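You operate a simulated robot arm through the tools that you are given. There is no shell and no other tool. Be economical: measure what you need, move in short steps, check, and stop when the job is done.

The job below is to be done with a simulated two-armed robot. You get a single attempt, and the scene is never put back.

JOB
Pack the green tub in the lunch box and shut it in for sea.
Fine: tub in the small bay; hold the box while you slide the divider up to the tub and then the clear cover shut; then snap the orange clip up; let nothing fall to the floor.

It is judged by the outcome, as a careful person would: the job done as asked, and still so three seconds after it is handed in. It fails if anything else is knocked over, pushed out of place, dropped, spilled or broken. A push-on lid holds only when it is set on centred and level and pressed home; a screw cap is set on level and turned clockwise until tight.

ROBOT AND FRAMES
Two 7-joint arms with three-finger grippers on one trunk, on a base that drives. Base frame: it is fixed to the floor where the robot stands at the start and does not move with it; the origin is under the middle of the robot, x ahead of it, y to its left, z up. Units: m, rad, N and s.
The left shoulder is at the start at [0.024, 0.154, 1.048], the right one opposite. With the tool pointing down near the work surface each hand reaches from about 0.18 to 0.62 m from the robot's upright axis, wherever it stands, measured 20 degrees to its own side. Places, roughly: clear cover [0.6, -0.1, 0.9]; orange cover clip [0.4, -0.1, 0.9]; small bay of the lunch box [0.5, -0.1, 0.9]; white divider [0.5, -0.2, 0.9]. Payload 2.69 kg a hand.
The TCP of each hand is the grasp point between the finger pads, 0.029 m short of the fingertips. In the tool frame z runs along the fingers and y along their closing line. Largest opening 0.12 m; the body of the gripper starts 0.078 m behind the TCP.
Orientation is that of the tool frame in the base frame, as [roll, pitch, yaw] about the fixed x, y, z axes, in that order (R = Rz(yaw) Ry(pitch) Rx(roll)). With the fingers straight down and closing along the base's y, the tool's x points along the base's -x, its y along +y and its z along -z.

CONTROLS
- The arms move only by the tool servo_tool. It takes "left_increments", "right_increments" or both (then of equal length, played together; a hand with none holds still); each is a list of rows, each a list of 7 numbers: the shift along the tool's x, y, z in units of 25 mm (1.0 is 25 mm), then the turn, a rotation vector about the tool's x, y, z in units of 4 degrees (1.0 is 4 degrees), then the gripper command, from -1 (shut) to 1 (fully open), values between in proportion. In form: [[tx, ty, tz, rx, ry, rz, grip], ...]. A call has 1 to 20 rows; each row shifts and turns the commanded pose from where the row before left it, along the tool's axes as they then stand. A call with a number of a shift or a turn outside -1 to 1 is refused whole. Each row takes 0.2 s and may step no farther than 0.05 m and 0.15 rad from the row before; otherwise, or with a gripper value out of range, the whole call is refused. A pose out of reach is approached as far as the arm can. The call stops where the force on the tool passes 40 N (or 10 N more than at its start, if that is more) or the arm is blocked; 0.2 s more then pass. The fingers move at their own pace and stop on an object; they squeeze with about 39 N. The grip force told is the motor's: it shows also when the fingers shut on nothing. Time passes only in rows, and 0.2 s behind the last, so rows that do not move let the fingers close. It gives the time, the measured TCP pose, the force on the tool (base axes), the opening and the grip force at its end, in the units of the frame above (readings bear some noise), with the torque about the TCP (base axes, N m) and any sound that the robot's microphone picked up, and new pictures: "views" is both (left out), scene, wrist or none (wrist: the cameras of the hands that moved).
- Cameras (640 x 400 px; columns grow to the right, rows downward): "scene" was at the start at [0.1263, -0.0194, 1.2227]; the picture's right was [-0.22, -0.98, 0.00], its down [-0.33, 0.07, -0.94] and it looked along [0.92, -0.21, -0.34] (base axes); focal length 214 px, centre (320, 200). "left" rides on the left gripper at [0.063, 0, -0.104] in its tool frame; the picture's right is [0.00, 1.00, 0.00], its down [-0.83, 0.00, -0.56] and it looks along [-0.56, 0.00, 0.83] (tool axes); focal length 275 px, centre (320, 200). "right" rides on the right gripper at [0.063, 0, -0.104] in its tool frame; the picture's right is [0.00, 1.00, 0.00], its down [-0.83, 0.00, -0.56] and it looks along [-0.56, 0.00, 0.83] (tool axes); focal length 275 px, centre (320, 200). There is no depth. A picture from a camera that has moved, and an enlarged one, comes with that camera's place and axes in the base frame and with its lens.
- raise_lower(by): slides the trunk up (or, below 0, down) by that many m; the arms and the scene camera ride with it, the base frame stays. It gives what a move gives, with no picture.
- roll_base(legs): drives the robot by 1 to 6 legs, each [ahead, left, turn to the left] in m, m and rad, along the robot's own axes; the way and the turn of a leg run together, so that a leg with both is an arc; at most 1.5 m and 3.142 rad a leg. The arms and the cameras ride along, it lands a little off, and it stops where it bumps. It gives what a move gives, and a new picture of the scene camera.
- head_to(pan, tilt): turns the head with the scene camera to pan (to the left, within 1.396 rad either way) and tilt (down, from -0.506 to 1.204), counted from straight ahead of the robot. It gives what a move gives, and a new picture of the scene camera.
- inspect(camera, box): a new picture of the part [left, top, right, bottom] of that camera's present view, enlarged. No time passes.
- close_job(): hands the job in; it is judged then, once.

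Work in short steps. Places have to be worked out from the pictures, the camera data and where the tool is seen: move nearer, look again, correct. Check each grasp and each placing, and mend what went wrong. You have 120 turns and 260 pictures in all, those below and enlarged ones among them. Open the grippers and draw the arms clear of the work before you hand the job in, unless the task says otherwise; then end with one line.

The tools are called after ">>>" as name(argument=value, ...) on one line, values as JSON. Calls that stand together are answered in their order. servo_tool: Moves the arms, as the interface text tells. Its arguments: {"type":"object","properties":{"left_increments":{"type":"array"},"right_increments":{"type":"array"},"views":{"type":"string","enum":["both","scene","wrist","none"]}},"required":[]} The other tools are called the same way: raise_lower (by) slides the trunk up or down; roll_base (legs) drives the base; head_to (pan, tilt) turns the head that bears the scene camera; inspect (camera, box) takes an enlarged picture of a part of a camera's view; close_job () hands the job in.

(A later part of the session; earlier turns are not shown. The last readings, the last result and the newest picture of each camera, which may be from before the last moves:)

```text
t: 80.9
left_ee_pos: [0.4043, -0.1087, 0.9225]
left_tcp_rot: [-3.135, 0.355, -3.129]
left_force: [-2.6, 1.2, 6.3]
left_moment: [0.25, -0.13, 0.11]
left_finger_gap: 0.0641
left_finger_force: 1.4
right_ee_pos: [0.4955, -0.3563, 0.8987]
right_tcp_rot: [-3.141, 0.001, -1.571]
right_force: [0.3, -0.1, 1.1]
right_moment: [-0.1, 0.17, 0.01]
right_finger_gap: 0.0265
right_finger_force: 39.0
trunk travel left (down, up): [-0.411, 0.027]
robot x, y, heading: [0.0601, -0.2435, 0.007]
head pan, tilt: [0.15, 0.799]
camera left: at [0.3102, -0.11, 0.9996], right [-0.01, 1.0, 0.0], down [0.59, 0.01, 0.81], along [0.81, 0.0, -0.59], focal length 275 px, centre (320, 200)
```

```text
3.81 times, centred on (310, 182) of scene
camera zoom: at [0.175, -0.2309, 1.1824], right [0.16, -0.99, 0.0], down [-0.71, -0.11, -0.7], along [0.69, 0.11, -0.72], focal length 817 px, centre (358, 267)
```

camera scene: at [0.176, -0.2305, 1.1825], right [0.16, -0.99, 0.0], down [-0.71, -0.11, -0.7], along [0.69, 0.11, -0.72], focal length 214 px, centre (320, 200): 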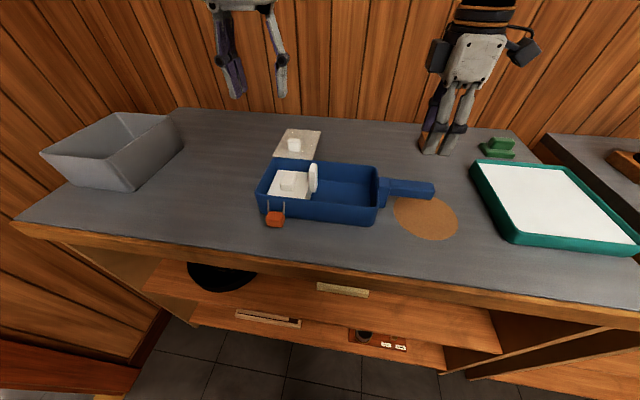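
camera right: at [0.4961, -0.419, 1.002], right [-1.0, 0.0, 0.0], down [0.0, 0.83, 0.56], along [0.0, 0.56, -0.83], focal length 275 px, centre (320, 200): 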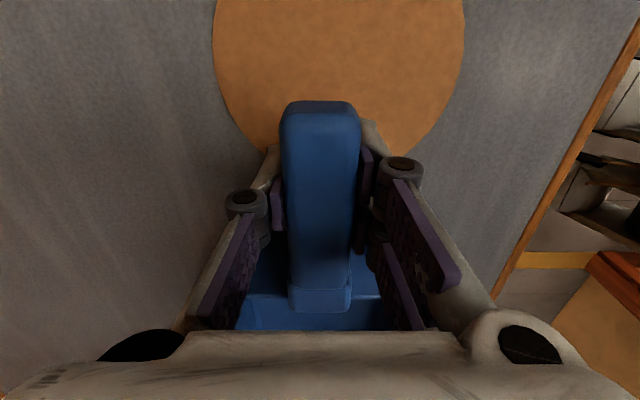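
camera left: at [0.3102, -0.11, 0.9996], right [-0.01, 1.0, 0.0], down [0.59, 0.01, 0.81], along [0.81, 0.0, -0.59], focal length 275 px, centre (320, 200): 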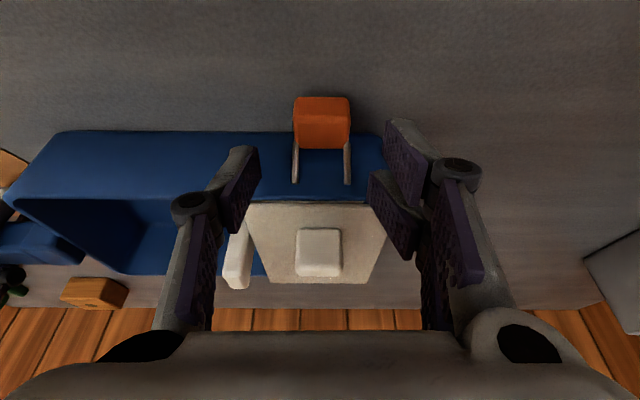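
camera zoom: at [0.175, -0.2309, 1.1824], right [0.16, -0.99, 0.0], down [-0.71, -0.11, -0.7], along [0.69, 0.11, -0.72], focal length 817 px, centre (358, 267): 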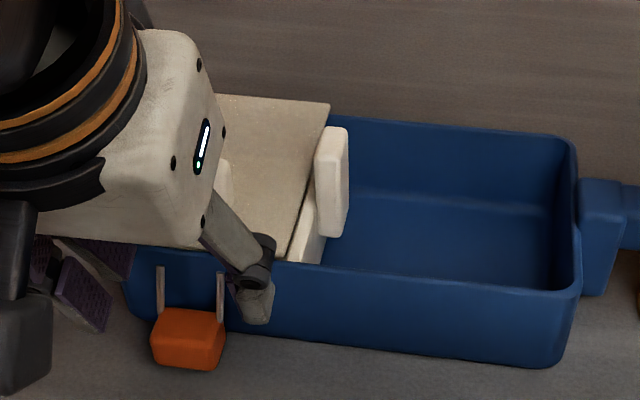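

A light contact (6 N) at the fingers — check what touches before going further.

>>> inspect(camera="left", box=[220, 80, 470, 280])

>>> inspect(camera="scene", box=[235, 150, 315, 225])

>>> inspect(camera="right", box=[180, 80, 500, 400])

```text
2.00 times, centred on (345, 180) of left
camera zoom: at [0.3102, -0.11, 0.9996], right [-0.01, 1.0, 0.0], down [0.59, 0.01, 0.81], along [0.81, 0.0, -0.59], focal length 551 px, centre (270, 240)
```

zoom: 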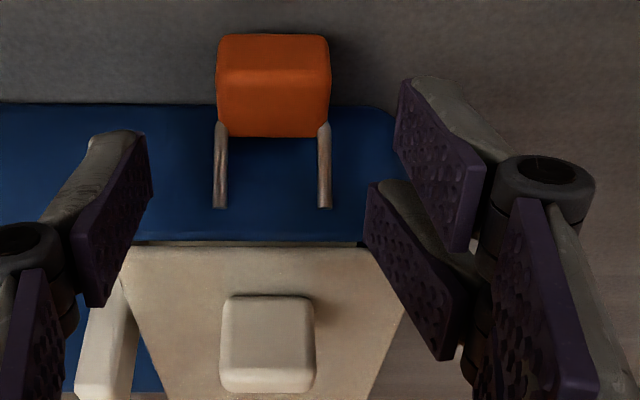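

```text
5.33 times, centred on (275, 188) of scene
camera zoom: at [0.175, -0.2309, 1.1824], right [0.16, -0.99, 0.0], down [-0.71, -0.11, -0.7], along [0.69, 0.11, -0.72], focal length 1144 px, centre (560, 267)
```

zoom: 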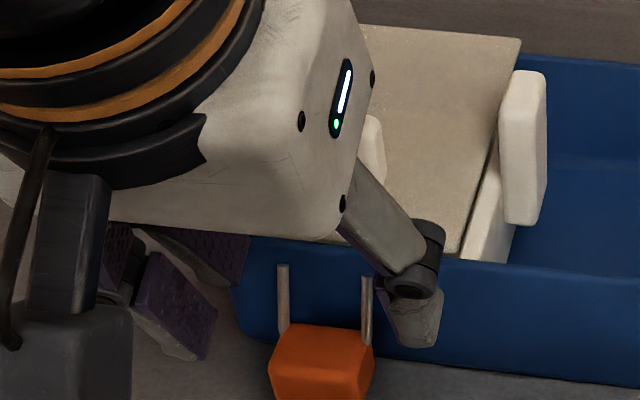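

```text
1.25 times, centred on (340, 240) of right
camera zoom: at [0.496, -0.4192, 1.002], right [-1.0, 0.0, 0.0], down [0.0, 0.83, 0.56], along [0.0, 0.56, -0.83], focal length 344 px, centre (295, 150)
```

zoom: 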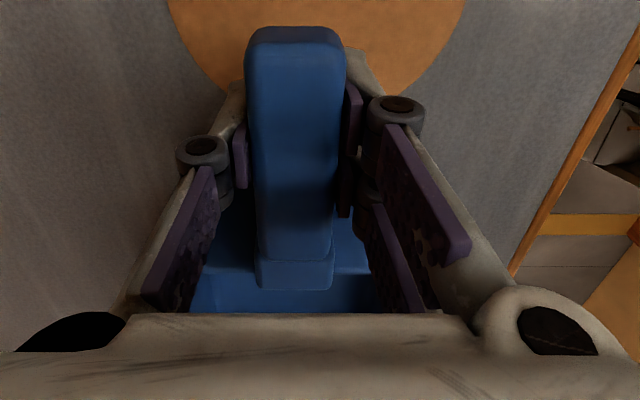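

Something at the finger linkage likely brushes the cover's front edge. Back off 1 cm toward me and see if the force vanishes.

>>> servo_tool(left_increments=[[0.38, 0, -0.14, 0, 0, 0, 0], [0, 0, 0, 0, 0, 0, 0]], views="wrist")

>>> inspect(camera="scene", box=[235, 150, 335, 225])

```text
t: 81.5
left_ee_pos: [0.3962, -0.1107, 0.9254]
left_tcp_rot: [-3.137, 0.356, -3.131]
left_force: [0.5, -0.7, -0.2]
left_moment: [0.04, 0.03, 0.04]
left_finger_gap: 0.0599
left_finger_force: 0.0
right_ee_pos: [0.4971, -0.3574, 0.8995]
right_tcp_rot: [3.14, 0.001, -1.573]
right_force: [0.3, -0.3, 0.9]
right_moment: [0.77, 0.0, -0.01]
right_finger_gap: 0.0263
right_finger_force: 38.8
trunk travel left (down, up): [-0.411, 0.027]
robot x, y, heading: [0.06, -0.2469, 0.006]
head pan, tilt: [0.15, 0.799]
camera left: at [0.3004, -0.11, 1.0009], right [-0.01, 1.0, 0.0], down [0.58, 0.01, 0.81], along [0.81, 0.0, -0.58], focal length 275 px, centre (320, 200)
```

left: 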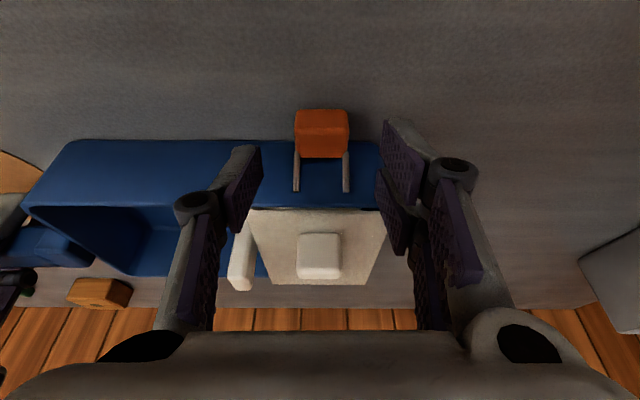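

```text
5.33 times, centred on (285, 188) of scene
camera zoom: at [0.1751, -0.2306, 1.1826], right [0.16, -0.99, 0.0], down [-0.71, -0.11, -0.7], along [0.69, 0.11, -0.72], focal length 1144 px, centre (507, 267)
```

zoom: 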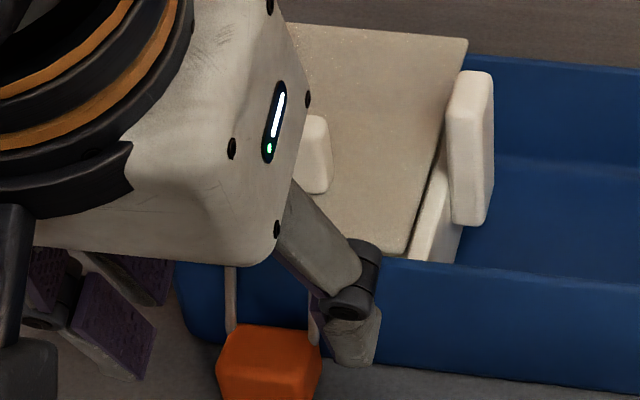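

Free now. The grasp pose itself, reached along the tool axis, stays farther from the cover edge. Go in along that line toward the block (0.405, −0.109, 0.886).

>>> servo_tool(left_increments=[[0.11, 0.04, 0.4, 0, 0, 0, 0], [0.11, 0.03, 0.4, 0, 0, 0, 0], [0, 0, 0.4, 0, 0, 0, 0], [0, 0, 0, 0, 0, 0, 0]], views="wrist")

>>> inspect(camera="scene", box=[235, 150, 335, 225])

```text
t: 82.5
left_ee_pos: [0.4016, -0.1091, 0.8947]
left_tcp_rot: [-3.137, 0.36, -3.129]
left_force: [-0.4, -0.3, -0.2]
left_moment: [0.01, -0.02, 0.02]
left_finger_gap: 0.0599
left_finger_force: 0.1
right_ee_pos: [0.4955, -0.3571, 0.8989]
right_tcp_rot: [-3.141, 0.0, -1.57]
right_force: [1.2, -0.2, 0.8]
right_moment: [0.32, 0.01, -0.06]
right_finger_gap: 0.0265
right_finger_force: 39.1
trunk travel left (down, up): [-0.411, 0.027]
robot x, y, heading: [0.0623, -0.2483, 0.004]
head pan, tilt: [0.15, 0.799]
camera left: at [0.3061, -0.1083, 0.97], right [-0.01, 1.0, 0.0], down [0.58, 0.01, 0.81], along [0.81, 0.0, -0.58], focal length 275 px, centre (320, 200)
```

left: 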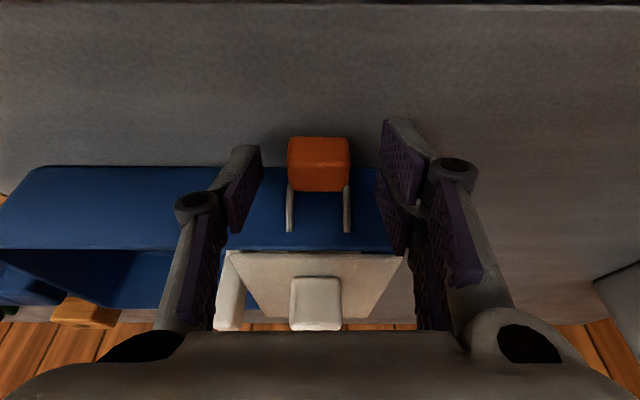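

```text
5.33 times, centred on (285, 188) of scene
camera zoom: at [0.1751, -0.2305, 1.1826], right [0.16, -0.99, 0.0], down [-0.71, -0.11, -0.7], along [0.69, 0.11, -0.72], focal length 1144 px, centre (507, 267)
```

zoom: 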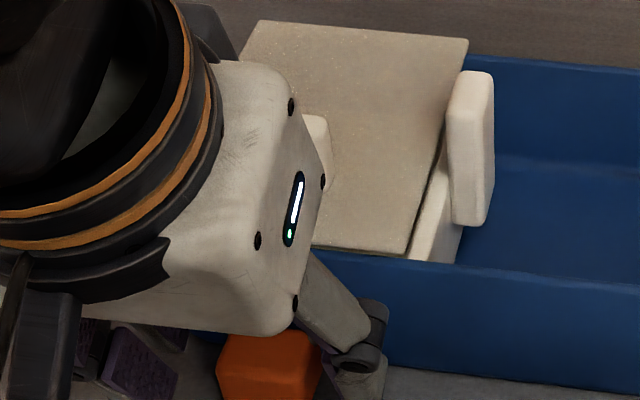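

Block is between the fingertips. Go 6 mm deeper and close on it.

>>> servo_tool(left_increments=[[0, 0, 0.12, 0, 0, 0, 0], [0, 0, 0.12, 0, 0, 0, 0], [0, 0, 0, 0, 0, 0, -0.3], [0, 0, 0, 0, 0, 0, -0.6], [0, 0, 0, 0, 0, 0, -1], [0, 0, 0, 0, 0, 0, -1]], views="wrist")

>>> inspect(camera="left", box=[220, 100, 420, 270])

```text
t: 83.9
left_ee_pos: [0.4034, -0.1091, 0.8902]
left_tcp_rot: [-3.136, 0.359, -3.131]
left_force: [0.3, -4.3, 0.1]
left_moment: [0.02, 0.0, -0.26]
left_finger_gap: 0.0313
left_finger_force: 38.8
right_ee_pos: [0.4944, -0.3559, 0.8988]
right_tcp_rot: [3.14, 0.0, -1.574]
right_force: [0.6, 2.2, 0.1]
right_moment: [-0.36, 0.01, -0.05]
right_finger_gap: 0.0263
right_finger_force: 38.7
trunk travel left (down, up): [-0.411, 0.027]
robot x, y, heading: [0.0597, -0.2411, 0.007]
head pan, tilt: [0.15, 0.799]
camera left: at [0.3078, -0.1089, 0.965], right [0.0, 1.0, 0.0], down [0.58, 0.01, 0.81], along [0.81, 0.0, -0.58], focal length 275 px, centre (320, 200)
```

left: 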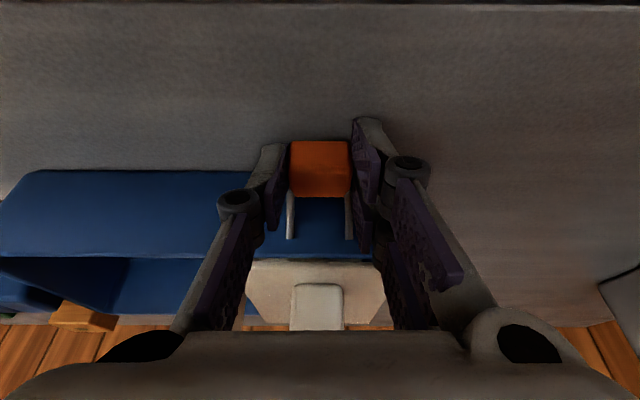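

```text
2.35 times, centred on (320, 185) of left
camera zoom: at [0.3078, -0.1089, 0.965], right [0.0, 1.0, 0.0], down [0.58, 0.01, 0.81], along [0.81, 0.0, -0.58], focal length 648 px, centre (320, 235)
```

zoom: 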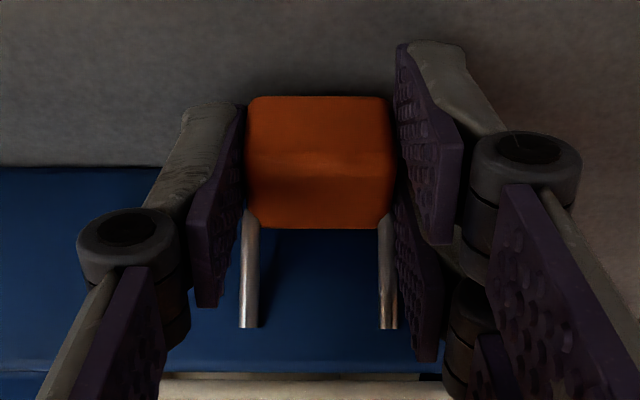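

Clip gripped (0.0313 m). Swing it up along an arc about the pivot (0.432, 0.900): first 40°, checking forces.

>>> servo_tool(left_increments=[[0.06, 0, -0.11, 0, 0, 0, -1], [0.05, 0, -0.11, 0, 0, 0, -1], [0.05, 0, -0.12, 0, 0, 0, -1], [0.04, 0, -0.12, 0, 0, 0, -1], [0.02, 0, -0.12, 0, 0, 0, -1], [0.01, 0, -0.13, 0, 0, 0, -1], [0, 0, -0.13, 0, 0, 0, -1], [0, 0, -0.12, 0, 0, 0, -1], [0, 0, 0, 0, 0, 0, -1]], views="wrist")

>>> inspect(camera="left", box=[220, 100, 420, 270])

```text
t: 85.9
left_ee_pos: [0.3909, -0.1091, 0.9095]
left_tcp_rot: [-3.135, 0.357, -3.13]
left_force: [16.4, -22.8, -8.7]
left_moment: [0.19, 0.37, 0.32]
left_finger_gap: 0.0323
left_finger_force: 38.9
right_ee_pos: [0.4955, -0.3561, 0.9]
right_tcp_rot: [3.139, 0.003, -1.571]
right_force: [-16.2, 23.8, 3.8]
right_moment: [0.66, 0.32, 1.23]
right_finger_gap: 0.0274
right_finger_force: 39.1
trunk travel left (down, up): [-0.411, 0.027]
robot x, y, heading: [0.0603, -0.2469, 0.007]
head pan, tilt: [0.15, 0.799]
camera left: at [0.2945, -0.1087, 0.9857], right [0.0, 1.0, -0.01], down [0.58, 0.01, 0.81], along [0.81, 0.0, -0.58], focal length 275 px, centre (320, 200)
```

left: 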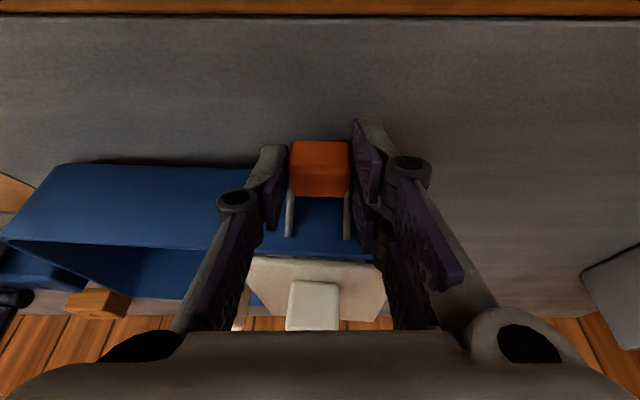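

```text
2.35 times, centred on (320, 185) of left
camera zoom: at [0.2945, -0.1087, 0.9857], right [0.0, 1.0, -0.01], down [0.58, 0.01, 0.81], along [0.81, 0.0, -0.58], focal length 648 px, centre (320, 235)
```

zoom: 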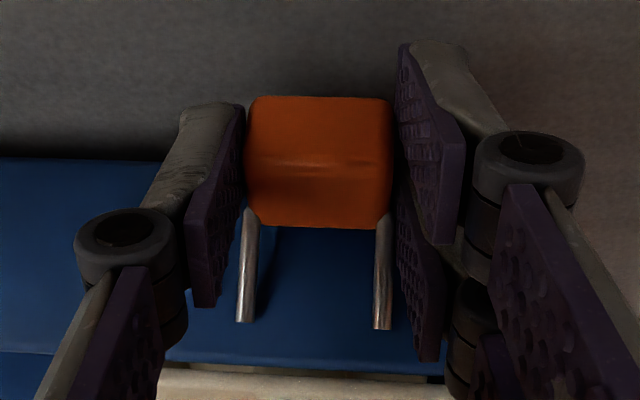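

The clip isn't turning in the grip — the box itself is being lifted. Reverse that motion exactly.

>>> servo_tool(left_increments=[[0, 0, 0.12, 0, 0, 0, -1], [0, 0, 0.13, 0, 0, 0, -1], [-0.01, 0, 0.13, 0, 0, 0, -1], [-0.02, 0, 0.12, 0, 0, 0, -1], [-0.04, 0, 0.12, 0, 0, 0, -1], [-0.05, 0, 0.12, 0, 0, 0, -1], [-0.05, 0, 0.11, 0, 0, 0, -1], [-0.06, 0, 0.11, 0, 0, 0, -1], [0, 0, 0, 0, 0, 0, -1]], views="wrist")

>>> inspect(camera="scene", box=[235, 120, 435, 245])

```text
t: 87.9
left_ee_pos: [0.4018, -0.1087, 0.8909]
left_tcp_rot: [-3.141, 0.36, -3.13]
left_force: [-10.5, 14.5, 20.6]
left_moment: [0.45, -0.73, -0.02]
left_finger_gap: 0.0312
left_finger_force: 39.3
right_ee_pos: [0.4962, -0.3596, 0.9013]
right_tcp_rot: [-3.137, -0.003, -1.573]
right_force: [6.8, -14.4, -1.7]
right_moment: [0.4, -0.05, -0.07]
right_finger_gap: 0.0262
right_finger_force: 38.8
trunk travel left (down, up): [-0.411, 0.027]
robot x, y, heading: [0.0611, -0.2449, 0.008]
head pan, tilt: [0.15, 0.799]
camera left: at [0.3069, -0.1085, 0.966], right [-0.01, 1.0, 0.0], down [0.58, 0.0, 0.81], along [0.81, 0.01, -0.58], focal length 275 px, centre (320, 200)
```

left: 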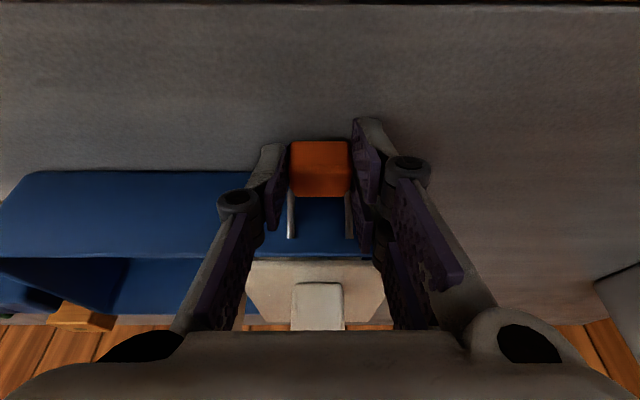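

```text
3.20 times, centred on (335, 182) of scene
camera zoom: at [0.1734, -0.2311, 1.183], right [0.16, -0.99, 0.0], down [-0.71, -0.11, -0.7], along [0.69, 0.11, -0.72], focal length 686 px, centre (272, 256)
```

zoom: 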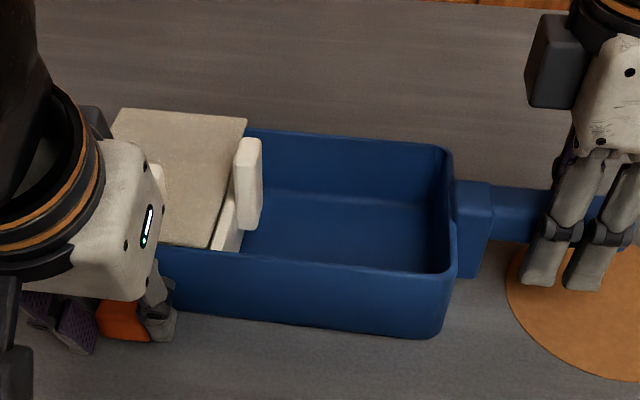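

Box is back in place. I'll release, then try a much lighter squeeze (commanding a gap just below the block width) so the block can pivot between the fingers.

>>> servo_tool(left_increments=[[0, 0, 0, 0, 0, 0, -0.3], [0, 0, 0, 0, 0, 0, -0.3], [0.03, 0, 0, 0, 0, 0, -0.3], [0, 0, 0, 0, 0, 0, -0.55], [0, 0, 0, 0, 0, 0, -0.55], [0, 0, 0, 0, 0, 0, -0.55]], views="none")

>>> inspect(camera="left", box=[220, 100, 420, 270])

```text
t: 89.3
left_ee_pos: [0.4035, -0.1081, 0.8892]
left_tcp_rot: [-3.137, 0.359, -3.131]
left_force: [-3.3, 12.5, 1.6]
left_moment: [0.33, -0.01, 0.1]
left_finger_gap: 0.0351
left_finger_force: 5.4
right_ee_pos: [0.4954, -0.3572, 0.8998]
right_tcp_rot: [-3.141, -0.002, -1.574]
right_force: [5.0, -8.5, 8.5]
right_moment: [-0.3, 0.0, 0.16]
right_finger_gap: 0.0262
right_finger_force: 39.1
trunk travel left (down, up): [-0.411, 0.027]
robot x, y, heading: [0.0592, -0.2461, 0.005]
head pan, tilt: [0.15, 0.799]
```

```text
2.35 times, centred on (320, 185) of left
camera zoom: at [0.307, -0.1083, 0.9649], right [-0.01, 1.0, 0.0], down [0.58, 0.01, 0.81], along [0.81, 0.0, -0.58], focal length 648 px, centre (320, 235)
```

zoom: 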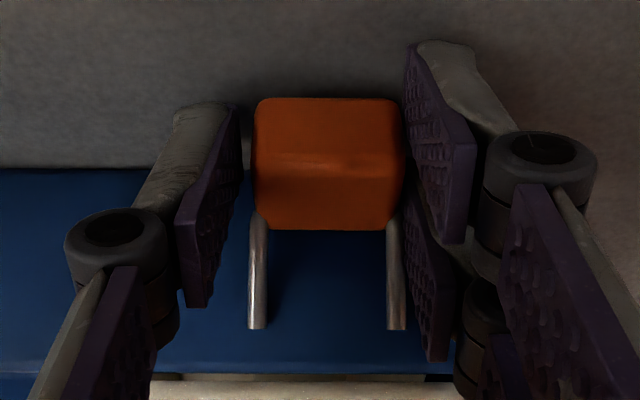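

A side load remains: shift the hand slightly +y to centre on the block.

>>> servo_tool(left_increments=[[0, 0.06, 0, 0, 0, 0, -0.2], [0, 0, 0, 0, 0, 0, -0.2], [0, 0, 0, 0, 0, 0, -0.55], [0, 0, 0, 0, 0, 0, -0.55]], views="none")

>>> inspect(camera="left", box=[220, 100, 420, 270])

```text
t: 90.3
left_ee_pos: [0.4021, -0.1065, 0.8891]
left_tcp_rot: [-3.138, 0.359, -3.13]
left_force: [-1.6, 10.2, -0.3]
left_moment: [0.44, 0.03, 0.08]
left_finger_gap: 0.0313
left_finger_force: 38.9
right_ee_pos: [0.4957, -0.357, 0.8993]
right_tcp_rot: [-3.139, -0.001, -1.572]
right_force: [2.5, -6.7, 10.7]
right_moment: [-0.1, 0.05, 0.37]
right_finger_gap: 0.0266
right_finger_force: 39.0
trunk travel left (down, up): [-0.411, 0.027]
robot x, y, heading: [0.0561, -0.247, 0.003]
head pan, tilt: [0.15, 0.799]
```

```text
2.35 times, centred on (320, 185) of left
camera zoom: at [0.3066, -0.1063, 0.9652], right [-0.01, 1.0, 0.0], down [0.58, 0.01, 0.81], along [0.81, 0.0, -0.58], focal length 648 px, centre (320, 235)
```

zoom: 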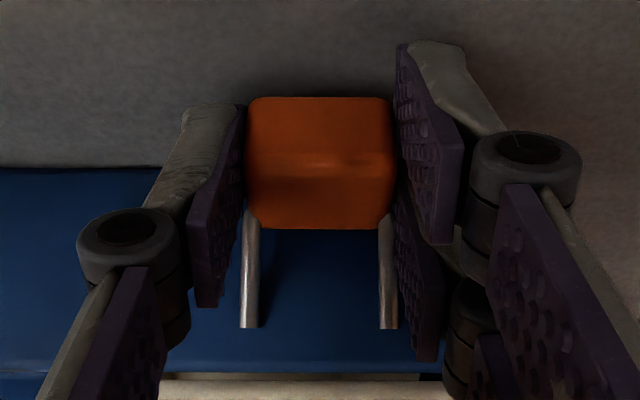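

The squeeze can't be modulated. Instead I'll turn the hand rigidly with the clip about its hinge: in the tool frame each 4° turn needs −2.2 mm along z. Test 20°.

>>> servo_tool(left_increments=[[0, 0.05, 0, 0, 0, 0, -1], [0, 0, -0.088, 0, 1, 0, -1], [0, 0, -0.088, 0, 1, 0, -1], [0, 0, -0.088, 0, 1, 0, -1], [0, 0, -0.088, 0, 1, 0, -1], [0, 0, -0.088, 0, 1, 0, -1], [0, 0, 0, 0, 0, 0, -1]], views="wrist")

>>> inspect(camera="left", box=[220, 100, 420, 270])

```text
t: 91.9
left_ee_pos: [0.3995, -0.1052, 0.9008]
left_tcp_rot: [-3.135, 0.009, -3.13]
left_force: [5.0, 0.5, 0.5]
left_moment: [0.11, 0.08, 0.25]
left_finger_gap: 0.0314
left_finger_force: 38.9
right_ee_pos: [0.4951, -0.3564, 0.9]
right_tcp_rot: [-3.14, 0.001, -1.57]
right_force: [-3.0, 0.1, 11.8]
right_moment: [0.44, 0.11, 0.56]
right_finger_gap: 0.0266
right_finger_force: 39.2
trunk travel left (down, up): [-0.411, 0.027]
robot x, y, heading: [0.0617, -0.2449, 0.009]
head pan, tilt: [0.15, 0.799]
camera left: at [0.3355, -0.1054, 1.0044], right [-0.01, 1.0, -0.01], down [0.83, 0.01, 0.56], along [0.56, 0.0, -0.83], focal length 275 px, centre (320, 200)
```

left: 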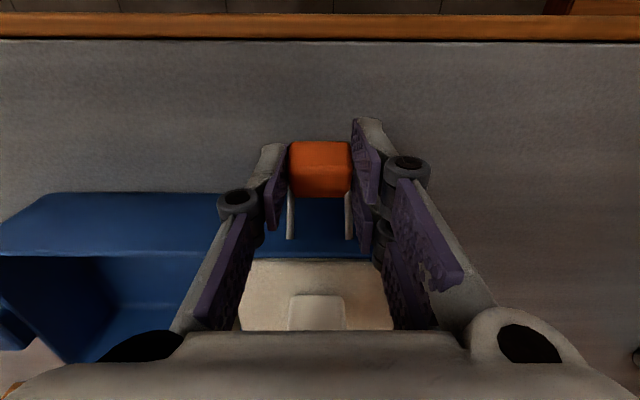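

```text
2.35 times, centred on (320, 185) of left
camera zoom: at [0.3355, -0.1054, 1.0044], right [-0.01, 1.0, -0.01], down [0.83, 0.01, 0.56], along [0.56, 0.0, -0.83], focal length 648 px, centre (320, 235)
```

zoom: 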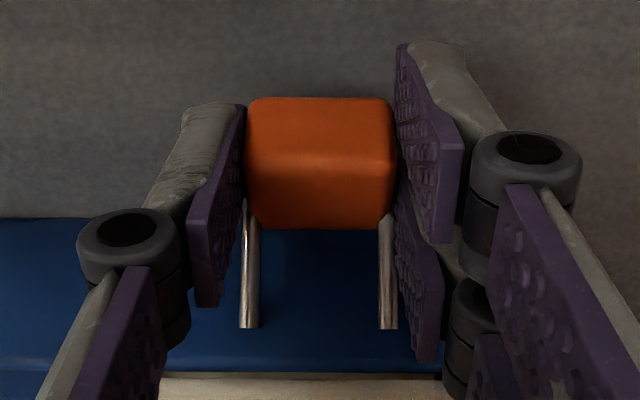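

Works: the clip turned 20° with only ~5 N. Continue another 40° the same way.

>>> servo_tool(left_increments=[[0, 0, -0.088, 0, 1, 0, -1], [0, 0, -0.088, 0, 1, 0, -1], [0, 0, -0.088, 0, 1, 0, -1], [0, 0, -0.088, 0, 1, 0, -1], [0, 0, -0.088, 0, 1, 0, -1], [0, 0, -0.088, 0, 1, 0, -1], [0, 0, -0.088, 0, 1, 0, -1], [0, 0, -0.088, 0, 1, 0, -1], [0, 0, -0.088, 0, 1, 0, -1], [0, 0, -0.088, 0, 1, 0, -1], [0, 0, 0, 0, 0, 0, -1]], views="both")

>>> inspect(camera="scene", box=[205, 90, 375, 245])

```text
t: 94.3
left_ee_pos: [0.4068, -0.1063, 0.9203]
left_tcp_rot: [-3.135, -0.688, -3.137]
left_force: [5.6, -5.2, 0.8]
left_moment: [0.04, -0.15, 0.31]
left_finger_gap: 0.0315
left_finger_force: 39.0
right_ee_pos: [0.4952, -0.3569, 0.899]
right_tcp_rot: [-3.141, 0.001, -1.57]
right_force: [-5.7, 6.5, 7.8]
right_moment: [-0.29, 0.08, 0.5]
right_finger_gap: 0.0265
right_finger_force: 38.8
trunk travel left (down, up): [-0.411, 0.027]
robot x, y, heading: [0.056, -0.2424, 0.005]
head pan, tilt: [0.15, 0.799]
camera scene: at [0.1746, -0.2302, 1.1827], right [0.16, -0.99, 0.0], down [-0.71, -0.11, -0.7], along [0.69, 0.11, -0.72], focal length 214 px, centre (320, 200)
camera left: at [0.4239, -0.1046, 1.0411], right [-0.01, 1.0, -0.01], down [0.99, 0.01, -0.1], along [-0.1, -0.01, -0.99], focal length 275 px, centre (320, 200)
```

scene: 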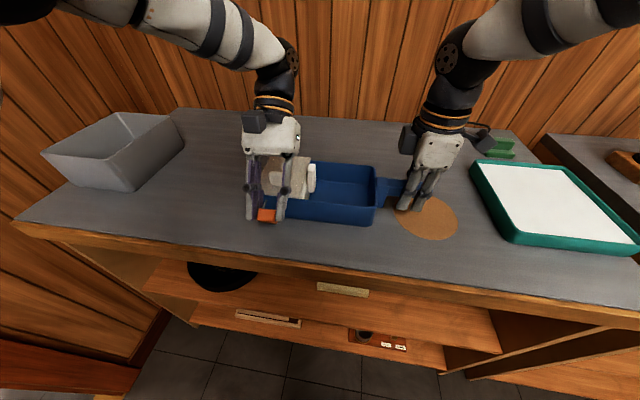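
left: 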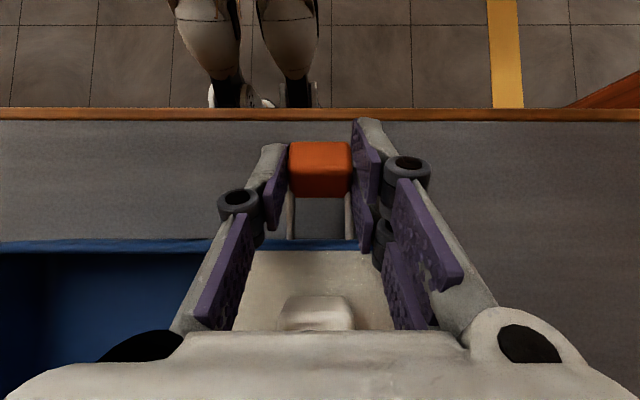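

```text
2.58 times, centred on (290, 168) of scene
camera zoom: at [0.1746, -0.2302, 1.1827], right [0.16, -0.99, 0.0], down [-0.71, -0.11, -0.7], along [0.69, 0.11, -0.72], focal length 554 px, centre (397, 284)
```

zoom: 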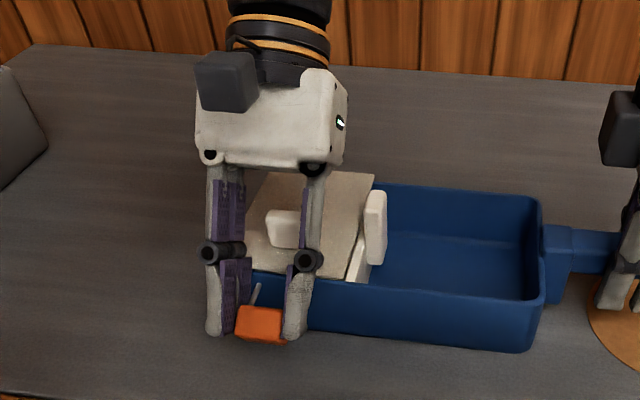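

Clip is now pointing outward, box steady. Continue 20° more, watching palm clearance over the cover.

>>> servo_tool(left_increments=[[0, 0, -0.088, 0, 1, 0, -1], [0, 0, -0.088, 0, 1, 0, -1], [0, 0, -0.088, 0, 1, 0, -1], [0, 0, -0.088, 0, 1, 0, -1], [0, 0, -0.088, 0, 1, 0, -1], [0, 0, 0, 0, 0, 0, -1]], views="wrist")

>>> inspect(camera="scene", box=[205, 90, 375, 245])

```text
t: 95.7
left_ee_pos: [0.4121, -0.1059, 0.9258]
left_tcp_rot: [-3.133, -0.969, -3.139]
left_force: [6.4, -7.8, 3.4]
left_moment: [-0.02, -0.21, 0.23]
left_finger_gap: 0.0314
left_finger_force: 39.0
left hand out of reach, approached as far as the arm can: row 5
right_ee_pos: [0.495, -0.356, 0.8988]
right_tcp_rot: [3.141, -0.002, -1.573]
right_force: [-6.2, 8.8, 6.4]
right_moment: [0.36, 0.07, 0.33]
right_finger_gap: 0.0266
right_finger_force: 38.9
trunk travel left (down, up): [-0.411, 0.027]
robot x, y, heading: [0.0602, -0.2441, 0.009]
head pan, tilt: [0.15, 0.799]
camera left: at [0.463, -0.1043, 1.0372], right [-0.01, 1.0, -0.01], down [0.93, 0.0, -0.37], along [-0.37, -0.01, -0.93], focal length 275 px, centre (320, 200)
```

left: 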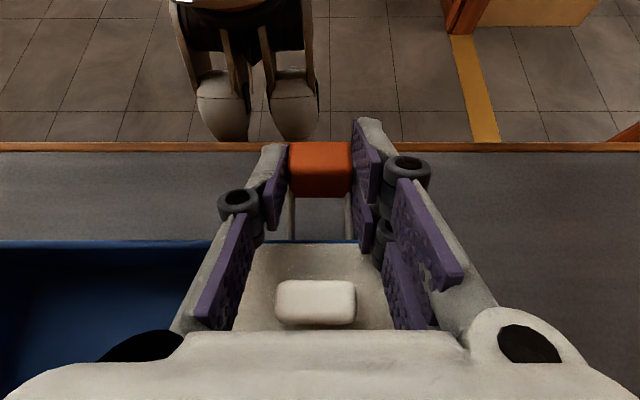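

```text
2.58 times, centred on (290, 168) of scene
camera zoom: at [0.1746, -0.2304, 1.1827], right [0.16, -0.99, 0.0], down [-0.71, -0.11, -0.7], along [0.69, 0.11, -0.72], focal length 554 px, centre (397, 284)
```

zoom: 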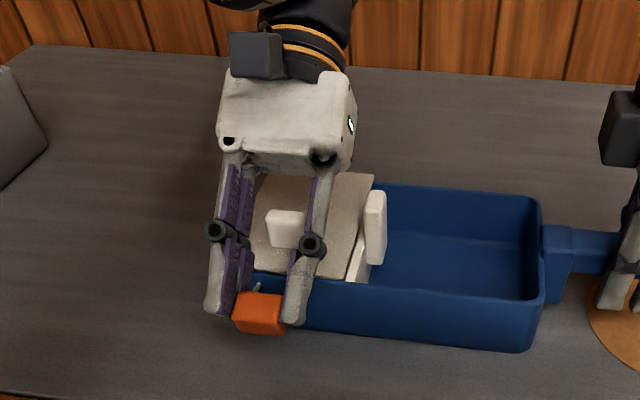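

At the arm's limit here (~76°). Test whether the hinge holds its angle when I open slightly.

>>> servo_tool(left_increments=[[0, 0, 0, 0, 0, 0, -0.35], [0, 0, 0, 0, 0, 0, -0.25], [0, 0, 0, 0, 0, 0, -0.25]], views="wrist")

>>> inspect(camera="scene", box=[205, 90, 375, 245])

```text
t: 96.5
left_ee_pos: [0.4126, -0.1059, 0.9276]
left_tcp_rot: [-3.133, -0.969, -3.14]
left_force: [0.1, -0.2, 0.7]
left_moment: [0.02, 0.01, -0.03]
left_finger_gap: 0.0451
left_finger_force: 0.1
right_ee_pos: [0.4951, -0.3574, 0.9005]
right_tcp_rot: [-3.139, -0.003, -1.572]
right_force: [1.7, -0.9, 6.5]
right_moment: [-0.31, -0.09, 0.12]
right_finger_gap: 0.0265
right_finger_force: 38.8
trunk travel left (down, up): [-0.411, 0.027]
robot x, y, heading: [0.0598, -0.2446, 0.01]
head pan, tilt: [0.15, 0.799]
camera left: at [0.4632, -0.1044, 1.037], right [-0.01, 1.0, -0.01], down [0.93, 0.0, -0.37], along [-0.37, -0.01, -0.93], focal length 275 px, centre (320, 200)
```

left: 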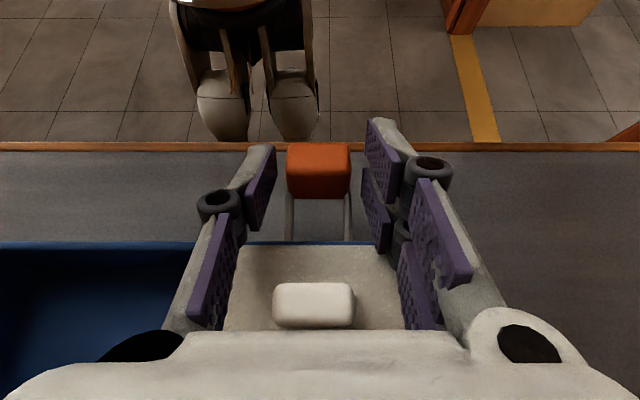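

```text
2.58 times, centred on (290, 168) of scene
camera zoom: at [0.1749, -0.2306, 1.1826], right [0.16, -0.99, 0.0], down [-0.71, -0.11, -0.7], along [0.69, 0.11, -0.72], focal length 554 px, centre (397, 284)
```

zoom: 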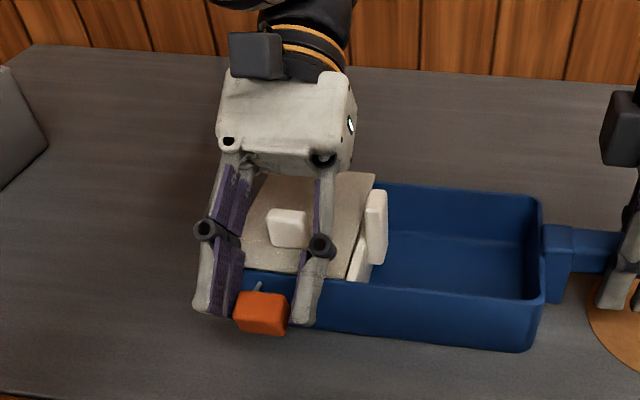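

The hinge holds by friction. Retract the hand from the clip, rise, and swing back to the forward tilt for a second bite.

>>> servo_tool(left_increments=[[0, 0, -0.8, 0, 0, 0, -0.25], [0, 0, -0.8, 0, 0, 0, -0.25], [0, 0, -0.8, 0, 0, 0, -0.25], [0.55, 0, -0.38, 0, 0, 0, -0.25], [0.55, 0, -0.38, 0, 0, 0, -0.25], [0.55, 0, -0.38, 0, 0, 0, -0.25], [0, 0, 0, 0, -1, 0, 0], [0, 0, 0, 0, -1, 0, 0], [0, 0, 0, 0, -1, 0, 0], [0, 0, 0, 0, -1, 0, 0], [0, 0, 0, 0, -1, 0, 0], [0, 0, 0, 0, -1, 0, 0], [0, 0, 0, 0, -1, 0, 0], [0, 0, 0, 0, -1, 0, 0], [0, 0, 0, 0, -1, 0, 0], [0, 0, 0, 0, -1, 0, 0], [0, 0, 0, 0, -1, 0, 0], [0, 0, 0, 0, -1, 0, 0], [0, 0, 0, 0, -1, 0, 0], [0, 0, 0, 0, 0, 0, 0]], views="scene")

```text
t: 100.7
left_ee_pos: [0.4102, -0.1071, 0.9347]
left_tcp_rot: [-3.136, -0.06, -3.133]
left_force: [-0.1, -1.3, -0.5]
left_moment: [-0.01, 0.01, 0.04]
left_finger_gap: 0.06
left_finger_force: 0.0
left hand out of reach, approached as far as the arm can: row 1, 2, 3, 4, 5, 6
right_ee_pos: [0.4953, -0.3575, 0.8991]
right_tcp_rot: [-3.141, 0.0, -1.573]
right_force: [-1.7, -1.1, 5.4]
right_moment: [0.02, 0.02, 0.07]
right_finger_gap: 0.0262
right_finger_force: 39.1
trunk travel left (down, up): [-0.411, 0.027]
robot x, y, heading: [0.0624, -0.2458, 0.006]
head pan, tilt: [0.15, 0.799]
camera scene: at [0.1747, -0.2305, 1.1827], right [0.16, -0.99, 0.0], down [-0.71, -0.11, -0.7], along [0.69, 0.11, -0.72], focal length 214 px, centre (320, 200)
```

scene: 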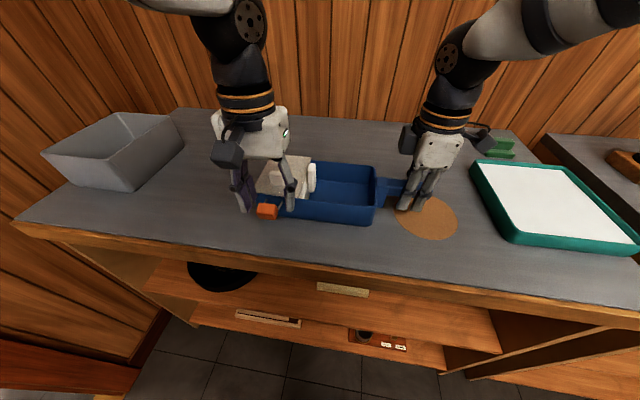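

No force, the hand simply turned in place around the clip. Continue turning to +20° tilt while easing back, then regrip the block.

>>> servo_tool(left_increments=[[0.13, 0, 0, 0, -1, 0, 0], [0.13, 0, 0, 0, -1, 0, 0], [0.13, 0, 0, 0, -1, 0, 0], [0.13, 0, -0.02, 0, -1, 0, 0], [0.13, 0, -0.04, 0, -1, 0, 0], [0.13, 0, -0.06, 0, -1, 0, 0], [0, 0, 0, 0, 0, 0, 0]], views="wrist")

>>> inspect(camera="scene", box=[205, 120, 335, 245])

```text
t: 102.3
left_ee_pos: [0.392, -0.1078, 0.9363]
left_tcp_rot: [-3.137, 0.359, -3.129]
left_force: [-0.6, 0.1, 0.2]
left_moment: [0.0, 0.0, -0.01]
left_finger_gap: 0.06
left_finger_force: 0.0
right_ee_pos: [0.4959, -0.3578, 0.8983]
right_tcp_rot: [3.14, 0.0, -1.571]
right_force: [-0.5, -0.1, 4.1]
right_moment: [-0.01, -0.01, 0.11]
right_finger_gap: 0.026
right_finger_force: 38.7
trunk travel left (down, up): [-0.411, 0.027]
robot x, y, heading: [0.0575, -0.2442, 0.009]
head pan, tilt: [0.15, 0.799]
camera left: at [0.296, -0.1067, 1.0113], right [-0.01, 1.0, 0.0], down [0.58, 0.01, 0.81], along [0.81, 0.0, -0.58], focal length 275 px, centre (320, 200)
```

left: 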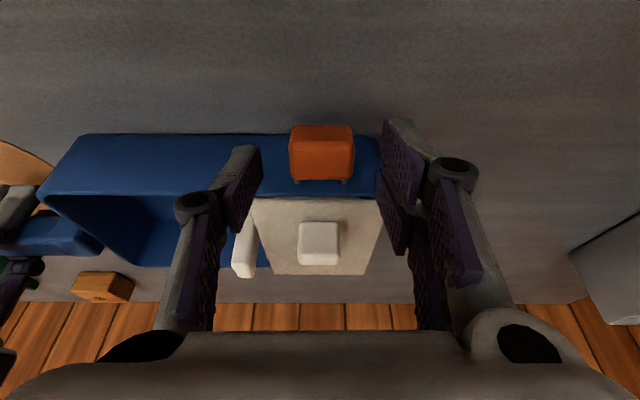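

```text
3.20 times, centred on (270, 182) of scene
camera zoom: at [0.1747, -0.2304, 1.1826], right [0.16, -0.99, 0.0], down [-0.71, -0.11, -0.7], along [0.69, 0.11, -0.72], focal length 686 px, centre (480, 256)
```

zoom: 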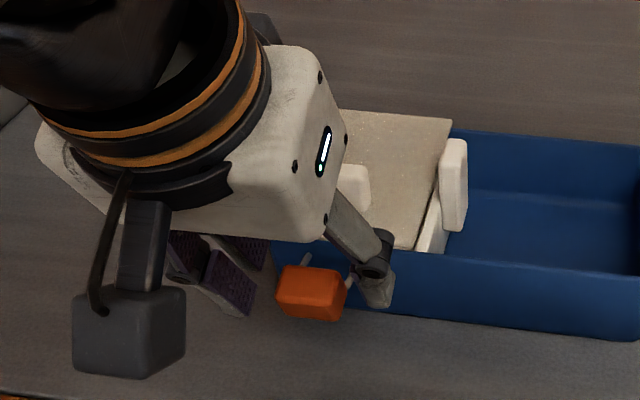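

Block lies between the fingertips. Go 3 mm deeper and close.

>>> servo_tool(left_increments=[[0.05, 0, 0.14, 0, 0, 0, 0], [0, 0, 0, 0, 0, 0, -0.3], [0, 0, 0, 0, 0, 0, -0.7], [0, 0, 0, 0, 0, 0, -1], [0, 0, 0, 0, 0, 0, -1]], views="wrist")

>>> inspect(camera="left", box=[220, 100, 420, 270])

```text
t: 103.5
left_ee_pos: [0.3915, -0.1055, 0.9324]
left_tcp_rot: [-3.136, 0.358, -3.131]
left_force: [-2.2, 2.2, 2.0]
left_moment: [0.2, -0.05, -0.3]
left_finger_gap: 0.0314
left_finger_force: 39.3
right_ee_pos: [0.4959, -0.3572, 0.8988]
right_tcp_rot: [3.14, 0.0, -1.572]
right_force: [0.5, 0.5, 1.3]
right_moment: [0.0, 0.02, 0.08]
right_finger_gap: 0.0262
right_finger_force: 38.6
trunk travel left (down, up): [-0.411, 0.027]
robot x, y, heading: [0.0587, -0.2462, 0.006]
head pan, tilt: [0.15, 0.799]
camera left: at [0.2961, -0.106, 1.0078], right [0.0, 1.0, 0.0], down [0.58, 0.01, 0.81], along [0.81, 0.0, -0.58], focal length 275 px, centre (320, 200)
```

left: 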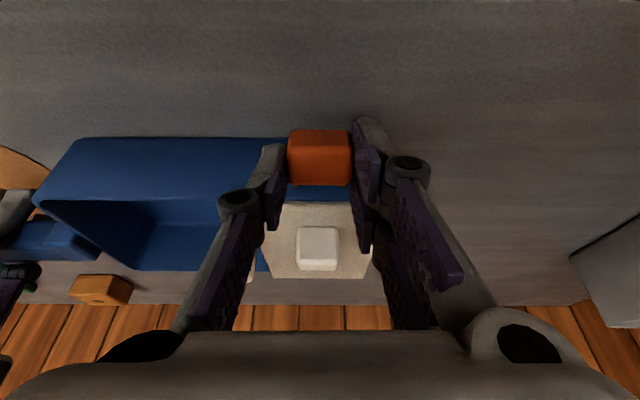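

```text
2.35 times, centred on (320, 185) of left
camera zoom: at [0.2961, -0.106, 1.0078], right [0.0, 1.0, 0.0], down [0.58, 0.01, 0.81], along [0.81, 0.0, -0.58], focal length 648 px, centre (320, 235)
```

zoom: 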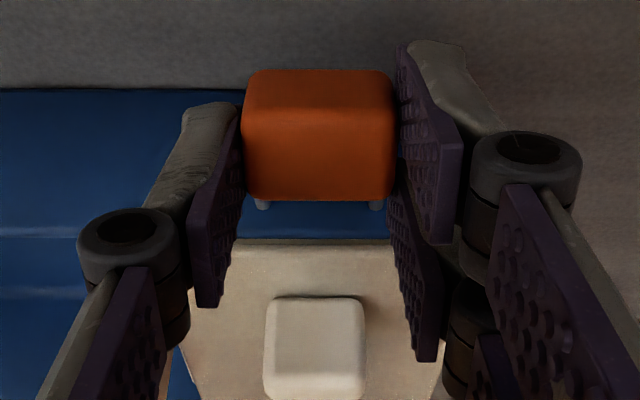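

Gripped. Rotate rigidly about the hinge again (per 4°: −3.1 mm x, −1.85 mm z in tool frame), 32° first.

>>> servo_tool(left_increments=[[-0.124, 0, -0.074, 0, 1, 0, -1], [-0.124, 0, -0.074, 0, 1, 0, -1], [-0.124, 0, -0.074, 0, 1, 0, -1], [-0.124, 0, -0.074, 0, 1, 0, -1], [-0.124, 0, -0.074, 0, 1, 0, -1], [-0.124, 0, -0.074, 0, 1, 0, -1], [-0.124, 0, -0.074, 0, 1, 0, -1], [-0.124, 0, -0.074, 0, 1, 0, -1], [0, 0, 0, 0, 0, 0, -1]], views="wrist")

>>> inspect(camera="scene", box=[205, 90, 375, 245])

```text
t: 105.5
left_ee_pos: [0.4144, -0.1051, 0.9485]
left_tcp_rot: [-3.135, -0.2, -3.134]
left_force: [6.0, -3.9, 0.5]
left_moment: [-0.08, -0.24, 0.08]
left_finger_gap: 0.0314
left_finger_force: 39.2
right_ee_pos: [0.4953, -0.358, 0.9006]
right_tcp_rot: [-3.141, 0.0, -1.571]
right_force: [-3.8, 6.0, 4.3]
right_moment: [0.45, 0.07, 0.31]
right_finger_gap: 0.0261
right_finger_force: 39.2
trunk travel left (down, up): [-0.411, 0.027]
robot x, y, heading: [0.0622, -0.2407, 0.007]
head pan, tilt: [0.15, 0.799]
camera left: at [0.3733, -0.1049, 1.0634], right [-0.01, 1.0, -0.01], down [0.93, 0.01, 0.38], along [0.38, 0.0, -0.93], focal length 275 px, centre (320, 200)
```

left: 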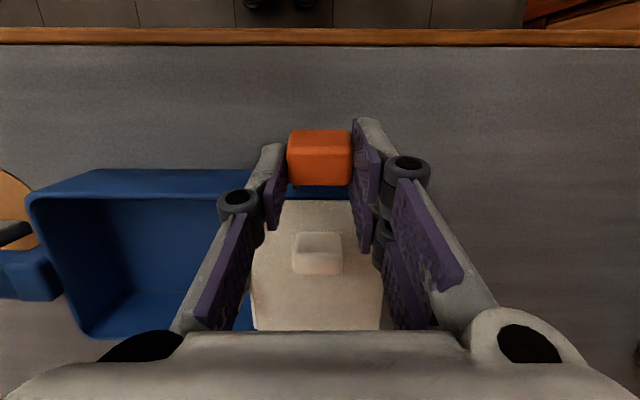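

```text
2.58 times, centred on (290, 168) of scene
camera zoom: at [0.1749, -0.2304, 1.1826], right [0.16, -0.99, 0.0], down [-0.71, -0.11, -0.7], along [0.69, 0.11, -0.72], focal length 554 px, centre (397, 284)
```

zoom: 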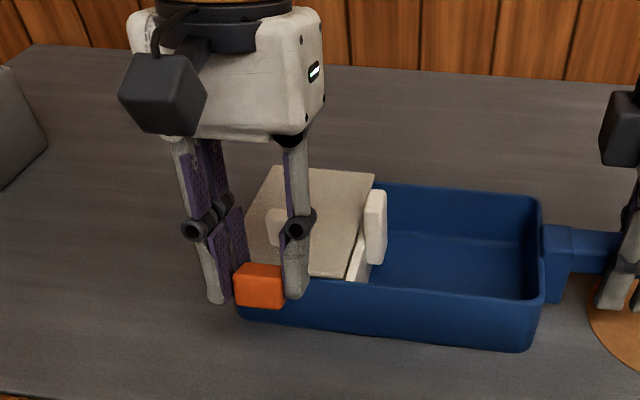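

About 108° now, gentle forces. Continue 16–20° more, listening for a snap.

>>> servo_tool(left_increments=[[-0.124, 0, -0.074, 0, 1, 0, -1], [-0.124, 0, -0.074, 0, 1, 0, -1], [-0.124, 0, -0.074, 0, 1, 0, -1], [-0.124, 0, -0.074, 0, 1, 0, -1], [-0.124, 0, -0.074, 0, 1, 0, -1], [0, 0, 0, 0, 0, 0, -1]], views="wrist")

>>> inspect(camera="scene", box=[205, 90, 375, 245])

```text
t: 106.9
left_ee_pos: [0.4335, -0.1061, 0.9527]
left_tcp_rot: [-3.136, -0.549, -3.137]
left_force: [3.7, -8.7, -4.3]
left_moment: [-0.02, -0.15, 0.04]
left_finger_gap: 0.0314
left_finger_force: 39.3
right_ee_pos: [0.4961, -0.3583, 0.8991]
right_tcp_rot: [-3.139, 0.001, -1.572]
right_force: [-2.8, 9.6, 7.7]
right_moment: [0.94, 0.2, 0.16]
right_finger_gap: 0.0265
right_finger_force: 39.3
trunk travel left (down, up): [-0.411, 0.027]
robot x, y, heading: [0.0604, -0.2451, 0.004]
head pan, tilt: [0.15, 0.799]
camera left: at [0.4331, -0.1043, 1.0746], right [-0.01, 1.0, -0.01], down [1.0, 0.01, 0.04], along [0.04, -0.01, -1.0], focal length 275 px, centre (320, 200)
```

left: 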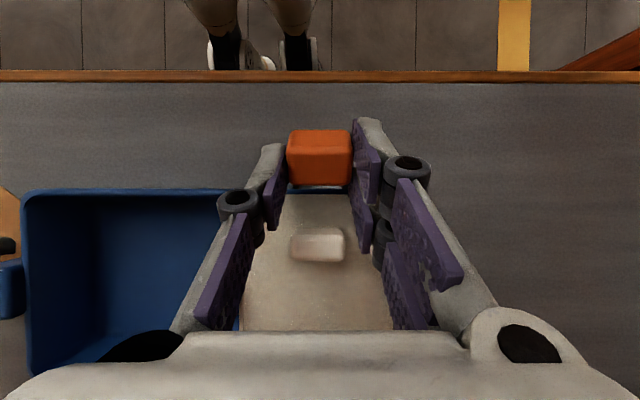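

```text
2.58 times, centred on (290, 168) of scene
camera zoom: at [0.1752, -0.2304, 1.1826], right [0.16, -0.99, 0.0], down [-0.71, -0.11, -0.7], along [0.69, 0.11, -0.72], focal length 554 px, centre (397, 284)
```

zoom: 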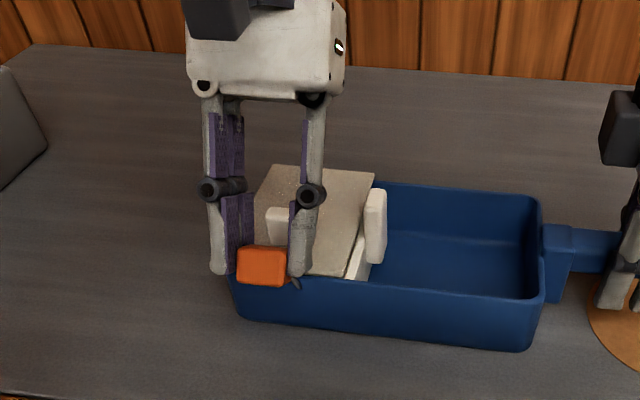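

About 128°, no snap yet. Continue up to 24° further, with a slight −y relief.

>>> servo_tool(left_increments=[[-0.124, -0.04, -0.074, 0, 1, 0, -1], [-0.124, 0, -0.074, 0, 1, 0, -1], [-0.124, 0, -0.074, 0, 1, 0, -1], [-0.124, 0, -0.074, 0, 1, 0, -1], [-0.124, 0, -0.074, 0, 1, 0, -1], [0, 0, 0, 0, 0, 0, -1]], views="wrist")

>>> inspect(camera="scene", box=[205, 90, 375, 245])

```text
t: 108.3
left_ee_pos: [0.4435, -0.1058, 0.9522]
left_tcp_rot: [-3.133, -0.76, -3.137]
left_force: [0.6, -1.1, -1.2]
left_moment: [0.13, -0.14, -0.06]
left_finger_gap: 0.0312
left_finger_force: 38.9
left hand out of reach, approached as far as the arm can: row 4, 5
right_ee_pos: [0.4961, -0.3577, 0.8975]
right_tcp_rot: [-3.141, -0.001, -1.573]
right_force: [-0.4, 1.3, 5.6]
right_moment: [0.41, -0.04, 0.2]
right_finger_gap: 0.0263
right_finger_force: 39.5
trunk travel left (down, up): [-0.411, 0.027]
robot x, y, heading: [0.0636, -0.246, 0.006]
head pan, tilt: [0.15, 0.799]
camera left: at [0.469, -0.1049, 1.0707], right [-0.01, 1.0, -0.01], down [0.99, 0.0, -0.17], along [-0.17, -0.01, -0.99], focal length 275 px, centre (320, 200)
```

left: 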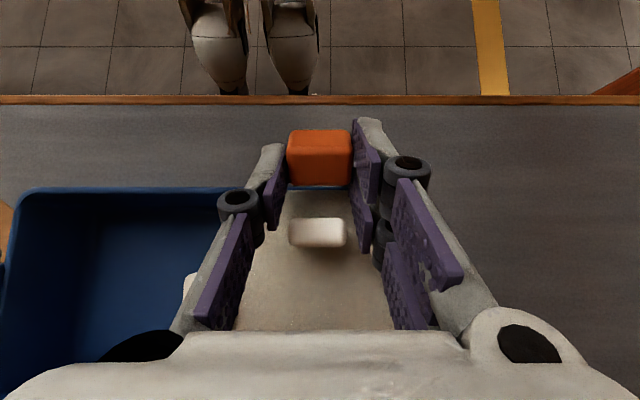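

```text
2.58 times, centred on (290, 168) of scene
camera zoom: at [0.1751, -0.2305, 1.1826], right [0.16, -0.99, 0.0], down [-0.71, -0.11, -0.7], along [0.69, 0.11, -0.72], focal length 554 px, centre (397, 284)
```

zoom: 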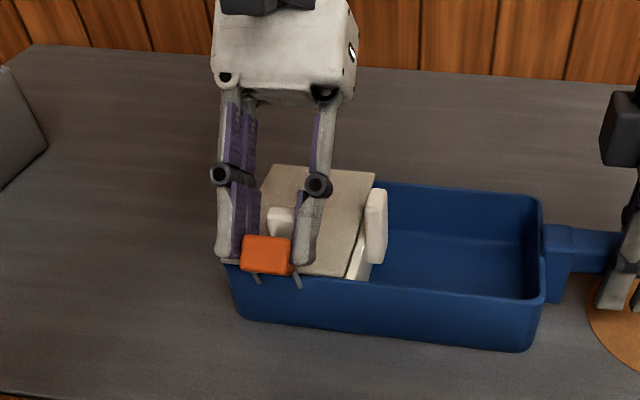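

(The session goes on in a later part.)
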